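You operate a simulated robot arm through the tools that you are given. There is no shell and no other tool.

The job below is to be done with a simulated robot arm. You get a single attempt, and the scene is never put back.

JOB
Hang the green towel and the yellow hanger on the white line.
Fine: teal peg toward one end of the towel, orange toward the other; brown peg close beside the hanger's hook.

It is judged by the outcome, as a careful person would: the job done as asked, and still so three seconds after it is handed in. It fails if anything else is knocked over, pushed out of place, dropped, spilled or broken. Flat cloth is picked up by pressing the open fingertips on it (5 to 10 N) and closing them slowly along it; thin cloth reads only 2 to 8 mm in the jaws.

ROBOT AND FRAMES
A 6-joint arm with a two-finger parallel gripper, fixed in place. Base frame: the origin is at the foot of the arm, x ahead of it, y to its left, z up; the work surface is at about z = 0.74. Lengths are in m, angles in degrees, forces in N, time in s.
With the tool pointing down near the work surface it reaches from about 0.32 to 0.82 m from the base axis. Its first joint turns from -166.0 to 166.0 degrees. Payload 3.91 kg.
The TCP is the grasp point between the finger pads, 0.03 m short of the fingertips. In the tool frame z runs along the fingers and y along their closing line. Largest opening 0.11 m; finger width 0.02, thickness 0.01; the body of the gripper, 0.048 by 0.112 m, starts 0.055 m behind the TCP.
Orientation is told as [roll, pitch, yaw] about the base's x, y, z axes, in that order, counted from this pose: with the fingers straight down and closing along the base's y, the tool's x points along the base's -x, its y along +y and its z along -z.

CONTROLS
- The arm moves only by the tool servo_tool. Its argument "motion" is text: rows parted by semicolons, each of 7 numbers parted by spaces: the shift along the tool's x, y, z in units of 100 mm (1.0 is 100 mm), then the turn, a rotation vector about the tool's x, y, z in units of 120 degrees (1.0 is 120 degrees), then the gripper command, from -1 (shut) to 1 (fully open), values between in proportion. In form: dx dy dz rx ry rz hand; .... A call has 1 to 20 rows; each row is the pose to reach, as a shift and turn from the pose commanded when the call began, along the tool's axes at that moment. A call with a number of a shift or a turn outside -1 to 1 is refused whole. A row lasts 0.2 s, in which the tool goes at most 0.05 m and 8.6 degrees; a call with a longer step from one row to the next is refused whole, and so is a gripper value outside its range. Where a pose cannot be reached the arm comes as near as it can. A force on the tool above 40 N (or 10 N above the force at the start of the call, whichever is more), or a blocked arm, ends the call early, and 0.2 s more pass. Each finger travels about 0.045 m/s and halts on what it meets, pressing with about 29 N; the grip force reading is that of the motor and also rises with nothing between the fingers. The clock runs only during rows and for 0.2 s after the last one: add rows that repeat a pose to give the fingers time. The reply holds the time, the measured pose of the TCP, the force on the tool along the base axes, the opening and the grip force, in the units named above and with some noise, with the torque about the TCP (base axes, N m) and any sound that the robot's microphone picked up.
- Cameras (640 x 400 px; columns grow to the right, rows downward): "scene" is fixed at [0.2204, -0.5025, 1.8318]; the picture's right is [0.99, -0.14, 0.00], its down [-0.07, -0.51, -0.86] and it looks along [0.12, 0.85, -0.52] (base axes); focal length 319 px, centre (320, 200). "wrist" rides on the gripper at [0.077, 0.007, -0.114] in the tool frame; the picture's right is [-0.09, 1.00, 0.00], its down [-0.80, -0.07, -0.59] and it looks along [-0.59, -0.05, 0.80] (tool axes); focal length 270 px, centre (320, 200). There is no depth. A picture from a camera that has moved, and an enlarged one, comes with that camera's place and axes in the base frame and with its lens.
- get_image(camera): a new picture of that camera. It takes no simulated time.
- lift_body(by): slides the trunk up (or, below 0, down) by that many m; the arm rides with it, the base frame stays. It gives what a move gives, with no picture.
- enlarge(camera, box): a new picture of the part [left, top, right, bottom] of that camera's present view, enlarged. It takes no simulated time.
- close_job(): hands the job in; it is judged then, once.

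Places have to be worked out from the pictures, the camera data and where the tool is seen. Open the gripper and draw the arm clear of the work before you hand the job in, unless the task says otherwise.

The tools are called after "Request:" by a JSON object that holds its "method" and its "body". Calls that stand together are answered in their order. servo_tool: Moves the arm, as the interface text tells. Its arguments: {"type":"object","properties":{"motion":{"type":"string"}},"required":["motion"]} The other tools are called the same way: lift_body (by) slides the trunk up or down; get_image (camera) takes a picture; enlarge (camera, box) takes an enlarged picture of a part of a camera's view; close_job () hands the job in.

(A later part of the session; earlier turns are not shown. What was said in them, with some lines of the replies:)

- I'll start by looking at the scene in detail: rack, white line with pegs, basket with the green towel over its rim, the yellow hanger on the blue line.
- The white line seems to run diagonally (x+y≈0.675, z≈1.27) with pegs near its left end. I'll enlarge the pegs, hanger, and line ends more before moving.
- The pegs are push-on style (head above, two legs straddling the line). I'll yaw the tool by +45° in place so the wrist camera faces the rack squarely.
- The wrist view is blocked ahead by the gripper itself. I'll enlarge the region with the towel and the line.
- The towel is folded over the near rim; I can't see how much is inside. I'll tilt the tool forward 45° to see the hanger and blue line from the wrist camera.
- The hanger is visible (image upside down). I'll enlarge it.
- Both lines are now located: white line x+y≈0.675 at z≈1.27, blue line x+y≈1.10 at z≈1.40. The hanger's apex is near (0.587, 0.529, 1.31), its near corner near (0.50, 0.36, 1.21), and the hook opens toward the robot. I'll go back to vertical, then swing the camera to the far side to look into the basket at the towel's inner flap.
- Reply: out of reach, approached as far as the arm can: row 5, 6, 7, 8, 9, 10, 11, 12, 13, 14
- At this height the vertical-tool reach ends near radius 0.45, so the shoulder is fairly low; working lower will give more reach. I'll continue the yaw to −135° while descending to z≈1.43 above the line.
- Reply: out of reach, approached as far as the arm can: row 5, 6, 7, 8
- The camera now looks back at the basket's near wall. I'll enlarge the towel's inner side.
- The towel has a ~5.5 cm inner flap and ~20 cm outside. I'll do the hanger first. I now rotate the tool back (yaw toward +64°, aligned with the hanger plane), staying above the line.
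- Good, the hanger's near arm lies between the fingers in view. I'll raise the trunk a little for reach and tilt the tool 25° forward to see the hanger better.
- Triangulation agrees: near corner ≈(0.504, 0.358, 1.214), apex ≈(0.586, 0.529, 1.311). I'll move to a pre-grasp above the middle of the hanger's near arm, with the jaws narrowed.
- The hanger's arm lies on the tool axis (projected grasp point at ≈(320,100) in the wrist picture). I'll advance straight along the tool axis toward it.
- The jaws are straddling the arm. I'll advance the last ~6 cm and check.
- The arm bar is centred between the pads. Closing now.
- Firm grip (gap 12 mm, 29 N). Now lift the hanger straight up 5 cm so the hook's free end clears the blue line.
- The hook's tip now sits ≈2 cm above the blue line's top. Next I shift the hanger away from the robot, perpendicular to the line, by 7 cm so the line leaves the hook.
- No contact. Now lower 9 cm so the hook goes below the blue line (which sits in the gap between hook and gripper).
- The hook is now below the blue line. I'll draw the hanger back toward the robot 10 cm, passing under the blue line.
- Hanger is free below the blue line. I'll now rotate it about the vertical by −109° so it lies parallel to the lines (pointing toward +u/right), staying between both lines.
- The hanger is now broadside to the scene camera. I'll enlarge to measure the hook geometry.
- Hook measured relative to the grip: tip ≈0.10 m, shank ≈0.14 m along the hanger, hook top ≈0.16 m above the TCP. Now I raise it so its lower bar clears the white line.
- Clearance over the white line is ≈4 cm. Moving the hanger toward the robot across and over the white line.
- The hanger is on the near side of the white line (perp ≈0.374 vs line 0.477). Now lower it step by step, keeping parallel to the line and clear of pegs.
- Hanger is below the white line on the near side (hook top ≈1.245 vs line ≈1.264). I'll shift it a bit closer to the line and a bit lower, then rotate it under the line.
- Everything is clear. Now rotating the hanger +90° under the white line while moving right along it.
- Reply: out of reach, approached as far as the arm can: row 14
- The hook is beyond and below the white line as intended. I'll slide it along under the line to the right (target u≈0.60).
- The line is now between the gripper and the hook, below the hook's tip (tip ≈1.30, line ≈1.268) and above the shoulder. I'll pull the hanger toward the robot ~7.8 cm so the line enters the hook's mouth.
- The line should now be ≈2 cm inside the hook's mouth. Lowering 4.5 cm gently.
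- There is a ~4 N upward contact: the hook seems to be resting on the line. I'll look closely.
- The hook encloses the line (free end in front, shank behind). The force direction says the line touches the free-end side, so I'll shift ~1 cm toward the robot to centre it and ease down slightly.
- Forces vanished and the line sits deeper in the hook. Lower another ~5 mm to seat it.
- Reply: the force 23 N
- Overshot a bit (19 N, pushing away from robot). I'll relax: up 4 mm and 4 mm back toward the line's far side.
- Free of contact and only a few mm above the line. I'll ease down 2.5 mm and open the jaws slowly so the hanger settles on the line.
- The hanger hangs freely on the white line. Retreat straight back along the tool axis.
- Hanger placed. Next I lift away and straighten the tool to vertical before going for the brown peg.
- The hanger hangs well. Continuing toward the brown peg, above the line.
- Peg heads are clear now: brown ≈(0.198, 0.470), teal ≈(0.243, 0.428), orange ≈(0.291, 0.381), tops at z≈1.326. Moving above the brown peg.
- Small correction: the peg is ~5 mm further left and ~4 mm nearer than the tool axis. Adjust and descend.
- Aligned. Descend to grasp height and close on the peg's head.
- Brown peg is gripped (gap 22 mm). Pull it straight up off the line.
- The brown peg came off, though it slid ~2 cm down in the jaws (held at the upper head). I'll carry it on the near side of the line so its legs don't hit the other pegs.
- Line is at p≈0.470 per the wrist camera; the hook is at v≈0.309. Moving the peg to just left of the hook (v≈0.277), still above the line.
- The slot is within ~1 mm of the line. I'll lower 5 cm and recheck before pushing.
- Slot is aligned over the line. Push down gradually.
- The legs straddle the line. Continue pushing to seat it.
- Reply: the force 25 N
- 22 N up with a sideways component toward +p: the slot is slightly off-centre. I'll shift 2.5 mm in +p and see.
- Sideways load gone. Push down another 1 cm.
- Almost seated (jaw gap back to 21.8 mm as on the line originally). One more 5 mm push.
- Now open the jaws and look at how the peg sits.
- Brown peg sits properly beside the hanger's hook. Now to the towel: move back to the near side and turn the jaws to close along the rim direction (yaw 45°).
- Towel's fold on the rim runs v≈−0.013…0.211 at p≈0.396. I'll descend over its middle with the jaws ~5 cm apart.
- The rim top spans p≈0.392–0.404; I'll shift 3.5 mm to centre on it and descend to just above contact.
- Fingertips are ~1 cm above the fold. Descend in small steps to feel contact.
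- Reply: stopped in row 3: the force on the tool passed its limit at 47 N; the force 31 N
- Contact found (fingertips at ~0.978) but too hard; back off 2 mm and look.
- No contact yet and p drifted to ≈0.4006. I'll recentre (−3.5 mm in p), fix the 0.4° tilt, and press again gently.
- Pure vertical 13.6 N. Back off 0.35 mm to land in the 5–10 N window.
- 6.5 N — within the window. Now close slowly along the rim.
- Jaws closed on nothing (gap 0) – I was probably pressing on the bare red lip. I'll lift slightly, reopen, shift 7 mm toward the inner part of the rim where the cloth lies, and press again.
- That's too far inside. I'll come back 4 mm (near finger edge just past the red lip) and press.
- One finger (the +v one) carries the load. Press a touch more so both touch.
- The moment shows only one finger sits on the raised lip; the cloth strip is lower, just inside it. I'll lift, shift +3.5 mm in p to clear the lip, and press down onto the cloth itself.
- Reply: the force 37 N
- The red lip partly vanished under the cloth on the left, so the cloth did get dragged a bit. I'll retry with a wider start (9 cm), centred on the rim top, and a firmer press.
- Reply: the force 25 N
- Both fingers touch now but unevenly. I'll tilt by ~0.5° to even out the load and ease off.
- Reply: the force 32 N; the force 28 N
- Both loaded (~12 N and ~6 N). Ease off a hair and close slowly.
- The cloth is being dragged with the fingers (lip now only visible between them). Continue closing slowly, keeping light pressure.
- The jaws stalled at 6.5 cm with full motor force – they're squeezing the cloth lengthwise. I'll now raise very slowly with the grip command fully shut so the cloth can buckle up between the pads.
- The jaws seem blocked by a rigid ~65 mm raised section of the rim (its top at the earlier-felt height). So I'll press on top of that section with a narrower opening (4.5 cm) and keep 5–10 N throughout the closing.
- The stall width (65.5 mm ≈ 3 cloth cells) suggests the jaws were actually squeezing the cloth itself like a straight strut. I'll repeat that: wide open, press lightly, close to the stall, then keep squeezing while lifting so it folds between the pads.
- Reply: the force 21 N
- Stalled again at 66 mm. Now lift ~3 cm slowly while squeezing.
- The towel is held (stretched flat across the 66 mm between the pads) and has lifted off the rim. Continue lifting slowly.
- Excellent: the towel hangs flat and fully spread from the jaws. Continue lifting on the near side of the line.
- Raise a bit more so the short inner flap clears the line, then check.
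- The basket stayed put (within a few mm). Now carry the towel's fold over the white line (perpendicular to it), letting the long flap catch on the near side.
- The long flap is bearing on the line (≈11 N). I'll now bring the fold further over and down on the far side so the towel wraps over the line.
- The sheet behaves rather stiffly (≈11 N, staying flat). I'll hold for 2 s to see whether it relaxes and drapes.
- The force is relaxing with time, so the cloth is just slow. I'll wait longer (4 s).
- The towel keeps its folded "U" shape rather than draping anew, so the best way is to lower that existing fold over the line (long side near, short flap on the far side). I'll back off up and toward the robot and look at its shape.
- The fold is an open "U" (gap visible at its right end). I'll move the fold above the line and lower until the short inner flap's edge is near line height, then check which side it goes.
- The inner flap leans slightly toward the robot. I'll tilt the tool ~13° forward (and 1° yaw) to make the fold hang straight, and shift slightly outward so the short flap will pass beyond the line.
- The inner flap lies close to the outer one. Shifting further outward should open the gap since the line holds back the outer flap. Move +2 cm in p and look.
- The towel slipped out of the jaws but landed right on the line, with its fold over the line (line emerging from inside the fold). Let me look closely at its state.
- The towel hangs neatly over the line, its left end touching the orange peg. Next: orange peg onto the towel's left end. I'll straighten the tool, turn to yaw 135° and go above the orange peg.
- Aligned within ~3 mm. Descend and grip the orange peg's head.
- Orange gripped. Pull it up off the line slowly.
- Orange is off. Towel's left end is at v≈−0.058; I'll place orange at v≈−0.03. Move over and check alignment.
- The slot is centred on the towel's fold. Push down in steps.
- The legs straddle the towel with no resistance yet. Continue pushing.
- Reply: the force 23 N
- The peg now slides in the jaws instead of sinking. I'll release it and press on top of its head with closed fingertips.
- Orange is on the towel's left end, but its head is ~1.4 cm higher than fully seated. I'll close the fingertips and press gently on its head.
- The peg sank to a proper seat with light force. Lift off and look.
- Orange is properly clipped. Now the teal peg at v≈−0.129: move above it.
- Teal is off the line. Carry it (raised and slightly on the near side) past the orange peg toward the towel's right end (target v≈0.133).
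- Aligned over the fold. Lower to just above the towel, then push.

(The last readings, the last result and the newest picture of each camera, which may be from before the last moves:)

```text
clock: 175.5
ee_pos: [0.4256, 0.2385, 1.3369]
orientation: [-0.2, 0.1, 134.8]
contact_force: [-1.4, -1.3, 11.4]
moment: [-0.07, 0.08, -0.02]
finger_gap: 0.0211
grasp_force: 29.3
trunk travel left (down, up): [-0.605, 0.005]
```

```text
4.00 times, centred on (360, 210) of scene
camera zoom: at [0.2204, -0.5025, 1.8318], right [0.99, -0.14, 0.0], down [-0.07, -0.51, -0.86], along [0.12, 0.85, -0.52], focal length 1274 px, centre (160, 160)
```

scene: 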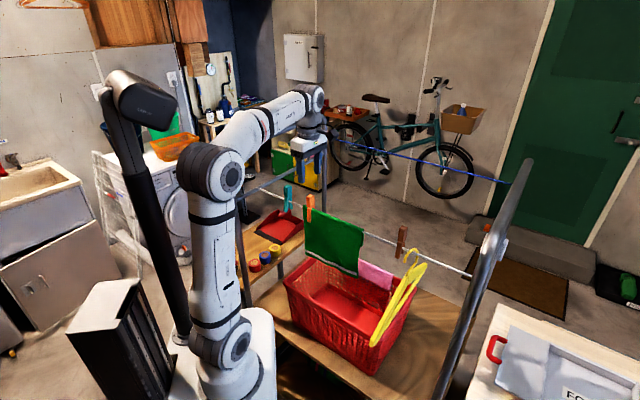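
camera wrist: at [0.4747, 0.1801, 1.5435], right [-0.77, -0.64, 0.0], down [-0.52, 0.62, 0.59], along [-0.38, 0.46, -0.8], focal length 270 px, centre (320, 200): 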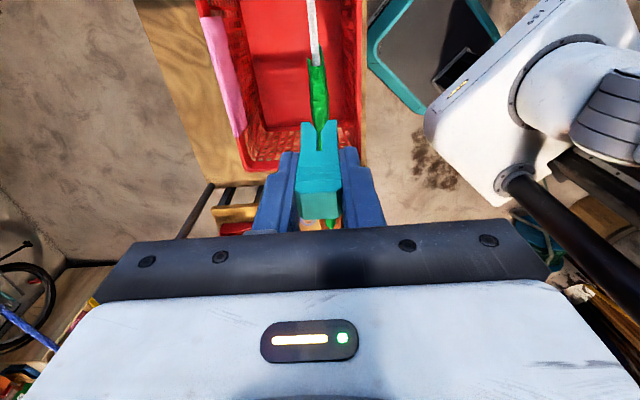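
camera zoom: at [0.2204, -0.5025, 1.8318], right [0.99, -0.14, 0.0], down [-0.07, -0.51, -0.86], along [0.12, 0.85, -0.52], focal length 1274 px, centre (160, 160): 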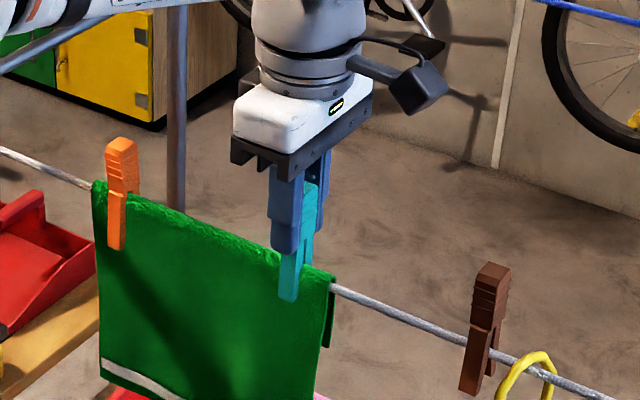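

Legs straddle the towel (11 N). Continue.

Request:
{"method": "servo_tool", "body": {"motion": "0 0 0.04 0 0 0 -1; 0 0 0.08 0 0 0 -1; 0 0 0.12 0 0 0 -1; 0 0 0.16 0 0 0 -1; 0 0 0.16 0 0 0 -1"}}

Request:
{"method": "enlarge", "body": {"camera": "wrist", "box": [220, 40, 420, 230]}}

Request:
{"method": "enlarge", "body": {"camera": "scene", "box": [320, 160, 400, 260]}}

```text
clock: 176.7
ee_pos: [0.4261, 0.2402, 1.3215]
orientation: [-0.1, 0.0, 134.9]
contact_force: [4.3, 3.8, 20.2]
moment: [0.17, -0.19, 0.03]
finger_gap: 0.0214
grasp_force: 29.1
trunk travel left (down, up): [-0.605, 0.005]
```

```text
2.11 times, centred on (320, 135) of wrist
camera zoom: at [0.4747, 0.1807, 1.4364], right [-0.77, -0.64, 0.0], down [-0.52, 0.62, 0.59], along [-0.38, 0.46, -0.8], focal length 569 px, centre (320, 337)
```

zoom: 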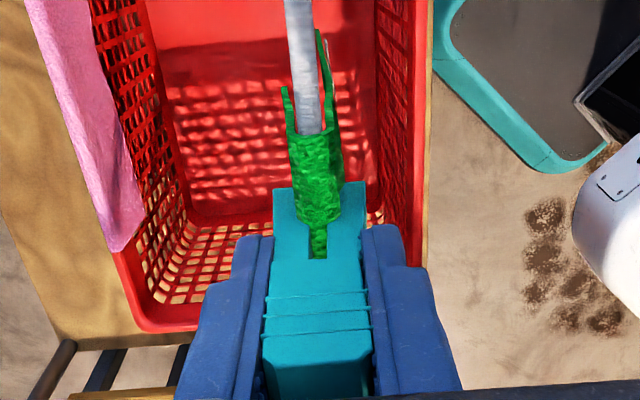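

```text
4.00 times, centred on (360, 210) of scene
camera zoom: at [0.2204, -0.5025, 1.8318], right [0.99, -0.14, 0.0], down [-0.07, -0.51, -0.86], along [0.12, 0.85, -0.52], focal length 1274 px, centre (160, 160)
```

zoom: 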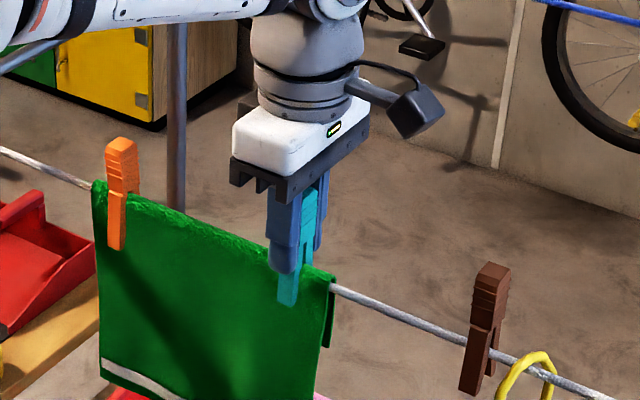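

Same as before: release, then press on top with closed fingertips.

Request:
{"method": "servo_tool", "body": {"motion": "0 0 -0.01 0 0 0 -0.5; 0 0 -0.01 0 0 0 -0.2; 0 0 -0.01 0 0 0 0.1; 0 0 -0.01 0 0 0 0.2; 0 0 -0.2 0 0 0 0.2; 0 0 -0.45 0 0 0 0.2; 0 0 -0.65 0 0 0 0.2; 0 0 -0.65 0 0 0 0.2"}}

Request:
{"method": "enlarge", "body": {"camera": "wrist", "box": [220, 40, 420, 230]}}

Request:
{"method": "enlarge", "body": {"camera": "scene", "box": [320, 160, 400, 260]}}

```text
clock: 178.5
ee_pos: [0.4267, 0.239, 1.385]
orientation: [0.0, 0.1, 134.9]
contact_force: [-0.4, -0.1, 0.1]
moment: [0.0, 0.01, 0.01]
finger_gap: 0.0663
grasp_force: 0.1
trunk travel left (down, up): [-0.605, 0.005]
```

```text
2.11 times, centred on (320, 135) of wrist
camera zoom: at [0.4756, 0.1803, 1.5009], right [-0.77, -0.64, 0.0], down [-0.52, 0.62, 0.59], along [-0.38, 0.46, -0.8], focal length 569 px, centre (320, 337)
```

zoom: 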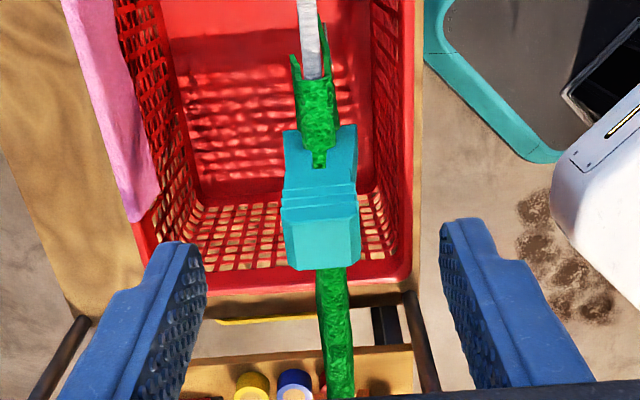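

```text
4.00 times, centred on (360, 210) of scene
camera zoom: at [0.2204, -0.5025, 1.8318], right [0.99, -0.14, 0.0], down [-0.07, -0.51, -0.86], along [0.12, 0.85, -0.52], focal length 1274 px, centre (160, 160)
```

zoom: 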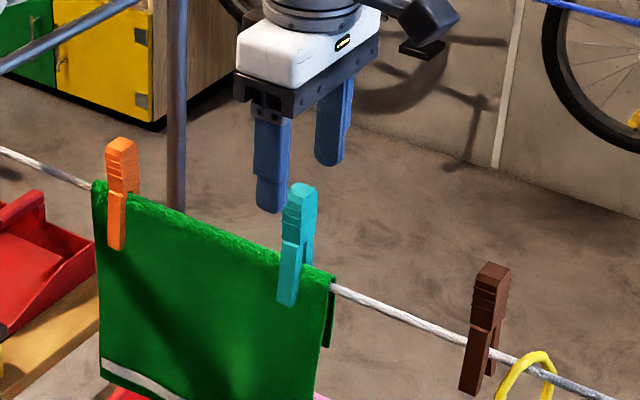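

Request:
{"method": "servo_tool", "body": {"motion": "0.02 0.005 -0.03 0 0 0 -0.2; 0.02 0.005 -0.03 0 0 0 -0.6; 0.02 0.005 -0.03 0 0 0 -1; 0.02 0.005 -0.03 0 0 0 -1; 0.02 0.005 0.03 0 0 0 -1; 0.02 0.005 0.09 0 0 0 -1; 0.02 0.005 0.13 0 0 0 -1"}}

Request:
{"method": "enlarge", "body": {"camera": "wrist", "box": [220, 40, 420, 230]}}

Request:
{"method": "enlarge", "body": {"camera": "scene", "box": [320, 160, 400, 260]}}

```text
clock: 180.1
ee_pos: [0.427, 0.2359, 1.3735]
orientation: [0.0, 0.1, 134.9]
contact_force: [-0.3, 0.3, 2.6]
moment: [0.0, 0.0, -0.01]
finger_gap: 0.0003
grasp_force: 28.3
trunk travel left (down, up): [-0.605, 0.005]
```

```text
2.11 times, centred on (320, 135) of wrist
camera zoom: at [0.4762, 0.1786, 1.4884], right [-0.77, -0.64, 0.0], down [-0.52, 0.62, 0.59], along [-0.38, 0.46, -0.8], focal length 569 px, centre (320, 337)
```

zoom: 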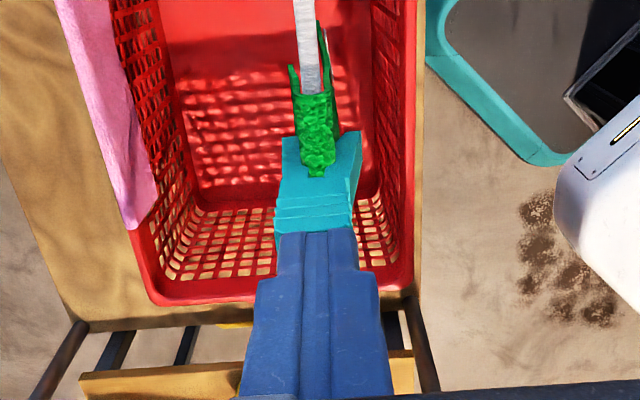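

```text
4.00 times, centred on (360, 210) of scene
camera zoom: at [0.2204, -0.5025, 1.8318], right [0.99, -0.14, 0.0], down [-0.07, -0.51, -0.86], along [0.12, 0.85, -0.52], focal length 1274 px, centre (160, 160)
```

zoom: 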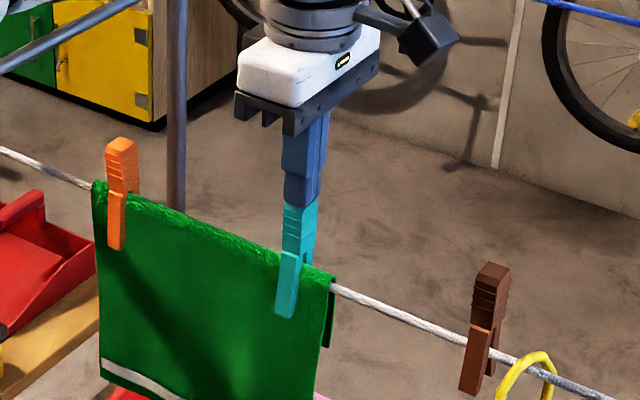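

It sinks easily. Press ~1 cm more.

Request:
{"method": "servo_tool", "body": {"motion": "0 0 0.04 0 0 0 -1; 0 0 0.08 0 0 0 -1; 0 0 0.11 0 0 0 -1; 0 0 0.11 0 0 0 -1"}}

Request:
{"method": "enlarge", "body": {"camera": "scene", "box": [320, 160, 400, 260]}}

```text
clock: 181.1
ee_pos: [0.4265, 0.2379, 1.3625]
orientation: [0.0, 0.1, 134.9]
contact_force: [-0.1, -1.0, 2.6]
moment: [0.03, 0.02, -0.01]
finger_gap: 0.0
grasp_force: 28.9
trunk travel left (down, up): [-0.605, 0.005]
```

```text
4.00 times, centred on (360, 210) of scene
camera zoom: at [0.2204, -0.5025, 1.8318], right [0.99, -0.14, 0.0], down [-0.07, -0.51, -0.86], along [0.12, 0.85, -0.52], focal length 1274 px, centre (160, 160)
```

zoom: 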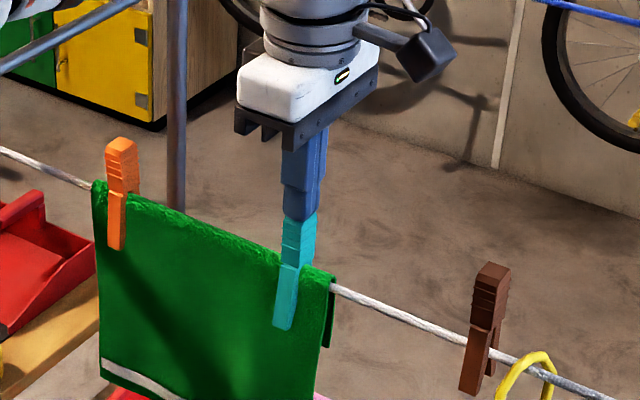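

Request:
{"method": "servo_tool", "body": {"motion": "0 0 0.03 0 0 0 -1; 0 0 0.05 0 0 0 -1; 0 0 0.05 0 0 0 -1"}}

Request:
{"method": "enlarge", "body": {"camera": "scene", "box": [320, 160, 400, 260]}}

```text
clock: 181.9
ee_pos: [0.4269, 0.2379, 1.3567]
orientation: [0.0, 0.1, 134.9]
contact_force: [0.0, 0.1, 4.1]
moment: [-0.04, -0.01, -0.03]
finger_gap: 0.0
grasp_force: 28.9
trunk travel left (down, up): [-0.605, 0.005]
```

```text
4.00 times, centred on (360, 210) of scene
camera zoom: at [0.2204, -0.5025, 1.8318], right [0.99, -0.14, 0.0], down [-0.07, -0.51, -0.86], along [0.12, 0.85, -0.52], focal length 1274 px, centre (160, 160)
```

zoom: 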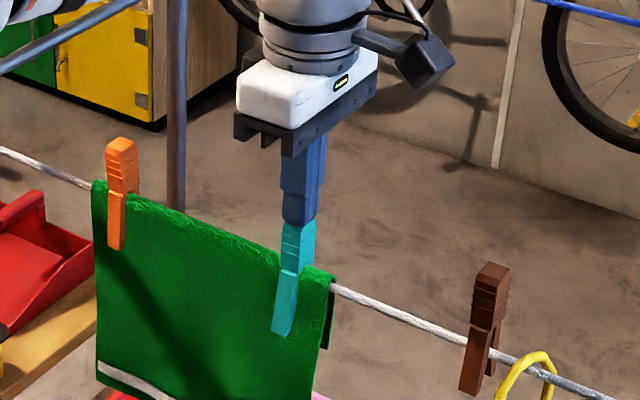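

Seated. Lift away and inspect everything.

Request:
{"method": "servo_tool", "body": {"motion": "0 0 -0.2 0 0 0 -1; 0 0 -0.45 0 0 0 -1; 0 0 -0.7 0 0 0 -1; 0 0 -0.7 0 0 0 -1"}}

Request:
{"method": "enlarge", "body": {"camera": "scene", "box": [280, 160, 440, 290]}}

Request:
{"method": "enlarge", "body": {"camera": "scene", "box": [330, 180, 400, 270]}}

Request:
{"method": "enlarge", "body": {"camera": "wrist", "box": [200, 0, 440, 230]}}

```text
clock: 182.9
ee_pos: [0.4266, 0.2382, 1.4265]
orientation: [-0.1, 0.1, 134.8]
contact_force: [0.8, 0.2, 0.7]
moment: [0.0, 0.02, 0.02]
finger_gap: 0.0
grasp_force: 29.0
trunk travel left (down, up): [-0.605, 0.005]
```

```text
3.08 times, centred on (360, 225) of scene
camera zoom: at [0.2204, -0.5025, 1.8318], right [0.99, -0.14, 0.0], down [-0.07, -0.51, -0.86], along [0.12, 0.85, -0.52], focal length 980 px, centre (197, 123)
```

zoom: 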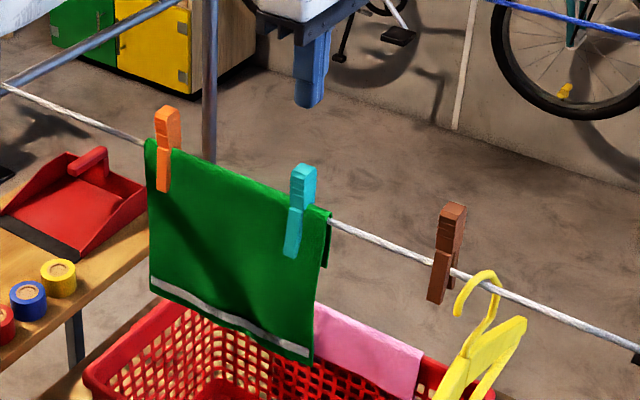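

```text
4.44 times, centred on (365, 225) of scene
camera zoom: at [0.2204, -0.5025, 1.8318], right [0.99, -0.14, 0.0], down [-0.07, -0.51, -0.86], along [0.12, 0.85, -0.52], focal length 1416 px, centre (120, 89)
```

zoom: 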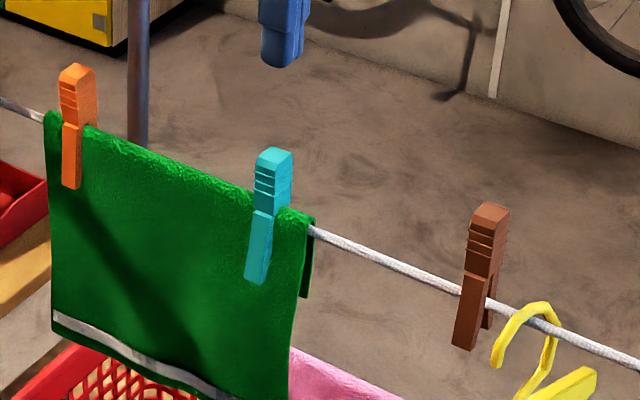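

```text
1.74 times, centred on (320, 115) of wrist
camera zoom: at [0.4761, 0.1796, 1.5422], right [-0.77, -0.64, 0.0], down [-0.52, 0.62, 0.59], along [-0.38, 0.46, -0.8], focal length 470 px, centre (320, 348)
```

zoom: 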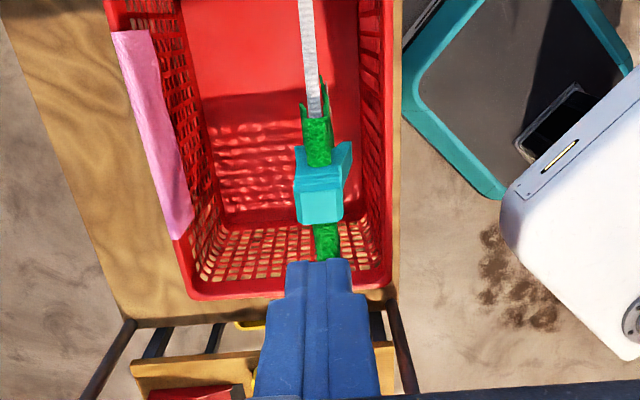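

Everything looks right: towel over the line with orange and teal pegs at its two ends, hanger on the white line with the brown peg beside its hook. Now open the gripper and draw the arm clear toward the robot.

Request:
{"method": "servo_tool", "body": {"motion": "0 0 -0.1 0 0 0 -0.5; 0 0.15 -0.2 0 0 0 0; 0 0.35 -0.3 0 0 0 0.5; 0 0.6 -0.4 0 0 0 1; 0 0.8 -0.5 0 0 0 1; 0 1 -0.5 0 0 0 1; 0 1 -0.5 0 0 0 1"}}

Request:
{"method": "servo_tool", "body": {"motion": "-0.2 0.15 0 0 0 0 1; -0.4 0.3 0 0 0 0 1; -0.6 0.45 0 0 0 0 1; -0.8 0.6 0 0 0 0 1; -0.8 0.6 0 0 0 0 1"}}

Request:
{"method": "get_image", "body": {"camera": "scene"}}

Request:
{"method": "enlarge", "body": {"camera": "scene", "box": [270, 160, 450, 290]}}

```text
clock: 184.5
ee_pos: [0.3574, 0.1671, 1.4764]
orientation: [0.0, 0.0, 134.8]
contact_force: [0.4, -0.7, -0.4]
moment: [0.01, -0.02, -0.03]
finger_gap: 0.1101
grasp_force: 0.0
trunk travel left (down, up): [-0.605, 0.005]
```

```text
clock: 185.7
ee_pos: [0.2557, 0.1809, 1.4766]
orientation: [0.0, 0.1, 134.7]
contact_force: [0.3, 0.3, 0.2]
moment: [-0.03, 0.04, -0.02]
finger_gap: 0.1102
grasp_force: 0.1
trunk travel left (down, up): [-0.605, 0.005]
```

```text
taken
```

scene: 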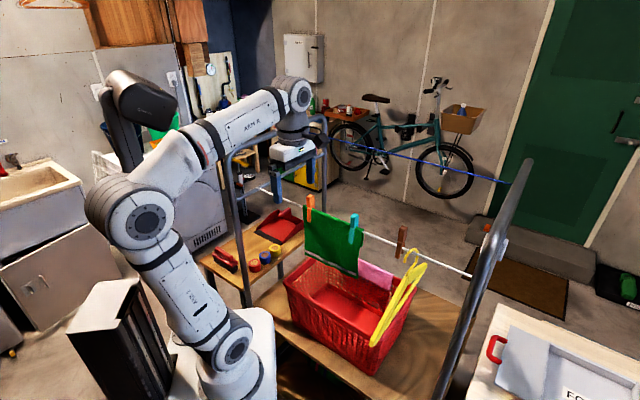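

```text
3.08 times, centred on (360, 225) of scene
camera zoom: at [0.2204, -0.5025, 1.8318], right [0.99, -0.14, 0.0], down [-0.07, -0.51, -0.86], along [0.12, 0.85, -0.52], focal length 980 px, centre (197, 123)
```

zoom: 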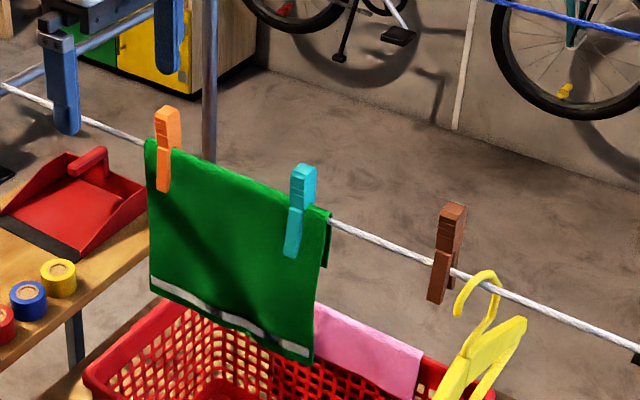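

Arm is clear and gripper open. I'll wait 3 s and recheck that everything is steady before handing in.

Request:
{"method": "servo_tool", "body": {"motion": "0 0 0 0 0 0 1; 0 0 0 0 0 0 1; 0 0 0 0 0 0 1; 0 0 0 0 0 0 1; 0 0 0 0 0 0 1; 0 0 0 0 0 0 1; 0 0 0 0 0 0 1; 0 0 0 0 0 0 1; 0 0 0 0 0 0 1; 0 0 0 0 0 0 1; 0 0 0 0 0 0 1; 0 0 0 0 0 0 1; 0 0 0 0 0 0 1; 0 0 0 0 0 0 1; 0 0 0 0 0 0 1"}}

Request:
{"method": "enlarge", "body": {"camera": "scene", "box": [270, 160, 450, 290]}}

Request:
{"method": "enlarge", "body": {"camera": "scene", "box": [240, 220, 440, 400]}}

Request:
{"method": "get_image", "body": {"camera": "wrist"}}

```text
clock: 188.9
ee_pos: [0.2567, 0.1823, 1.4761]
orientation: [0.0, 0.1, 134.9]
contact_force: [0.6, -0.3, 0.3]
moment: [0.03, 0.02, 0.02]
finger_gap: 0.1098
grasp_force: 0.1
trunk travel left (down, up): [-0.605, 0.005]
```

```text
3.08 times, centred on (360, 225) of scene
camera zoom: at [0.2204, -0.5025, 1.8318], right [0.99, -0.14, 0.0], down [-0.07, -0.51, -0.86], along [0.12, 0.85, -0.52], focal length 980 px, centre (197, 123)
```

zoom: 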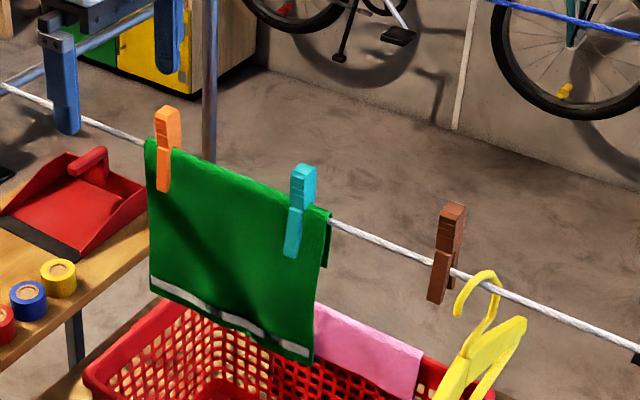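

```text
2.22 times, centred on (340, 310) of scene
camera zoom: at [0.2204, -0.5025, 1.8318], right [0.99, -0.14, 0.0], down [-0.07, -0.51, -0.86], along [0.12, 0.85, -0.52], focal length 708 px, centre (276, -44)
```

zoom: 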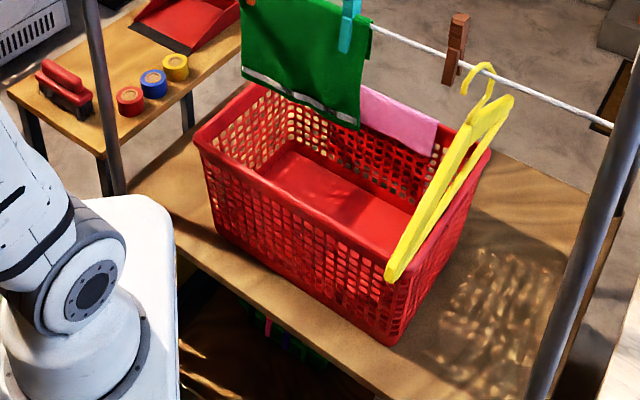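

```text
taken
camera wrist: at [0.3059, 0.1227, 1.5917], right [-0.77, -0.64, 0.0], down [-0.52, 0.62, 0.59], along [-0.38, 0.46, -0.8], focal length 270 px, centre (320, 200)
```

wrist: 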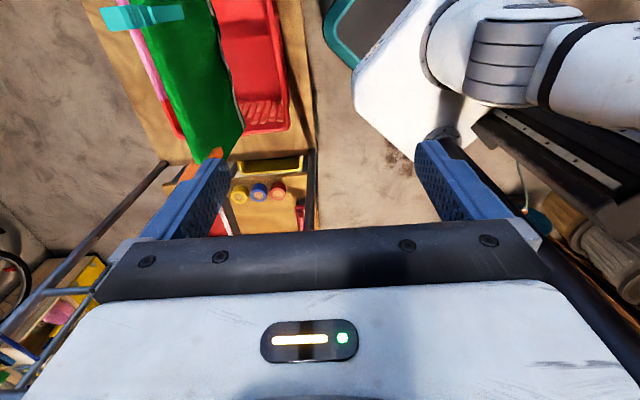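

Nothing moved over the 3 s wait. The towel is on the line with orange at one end and teal at the other, the hanger is on the line with the brown peg beside its hook, and the arm is clear with the gripper open. Handing in.

Request:
{"method": "close_job", "body": {}}

```text
The job is handed in.
```

The green towel and the yellow hanger are both hanging on the white line. The job is handed in, and nothing moved when I waited 3 s and rechecked just before.

- **Towel:** it hangs by its original fold, with the long side towards the robot and a flap of about 6 cm on the far side. It slipped out of the jaws as I shifted it over the line, landed with the fold on the line, and stayed there. The orange peg is near its left end and the teal peg near its right end, both pushed down over towel and line.
- **Hanger:** it came off the blue line and now hangs by its hook on the white line, to the right of the towel. The brown peg is about 3.5 cm from the hook, on the side nearer the towel.
- **Surroundings:** picking up the towel took several tries and some hard presses on the basket rim, and the basket may have moved by about 5 mm. I saw nothing else knocked over or out of place.

The gripper is open and the arm is clear of the work.
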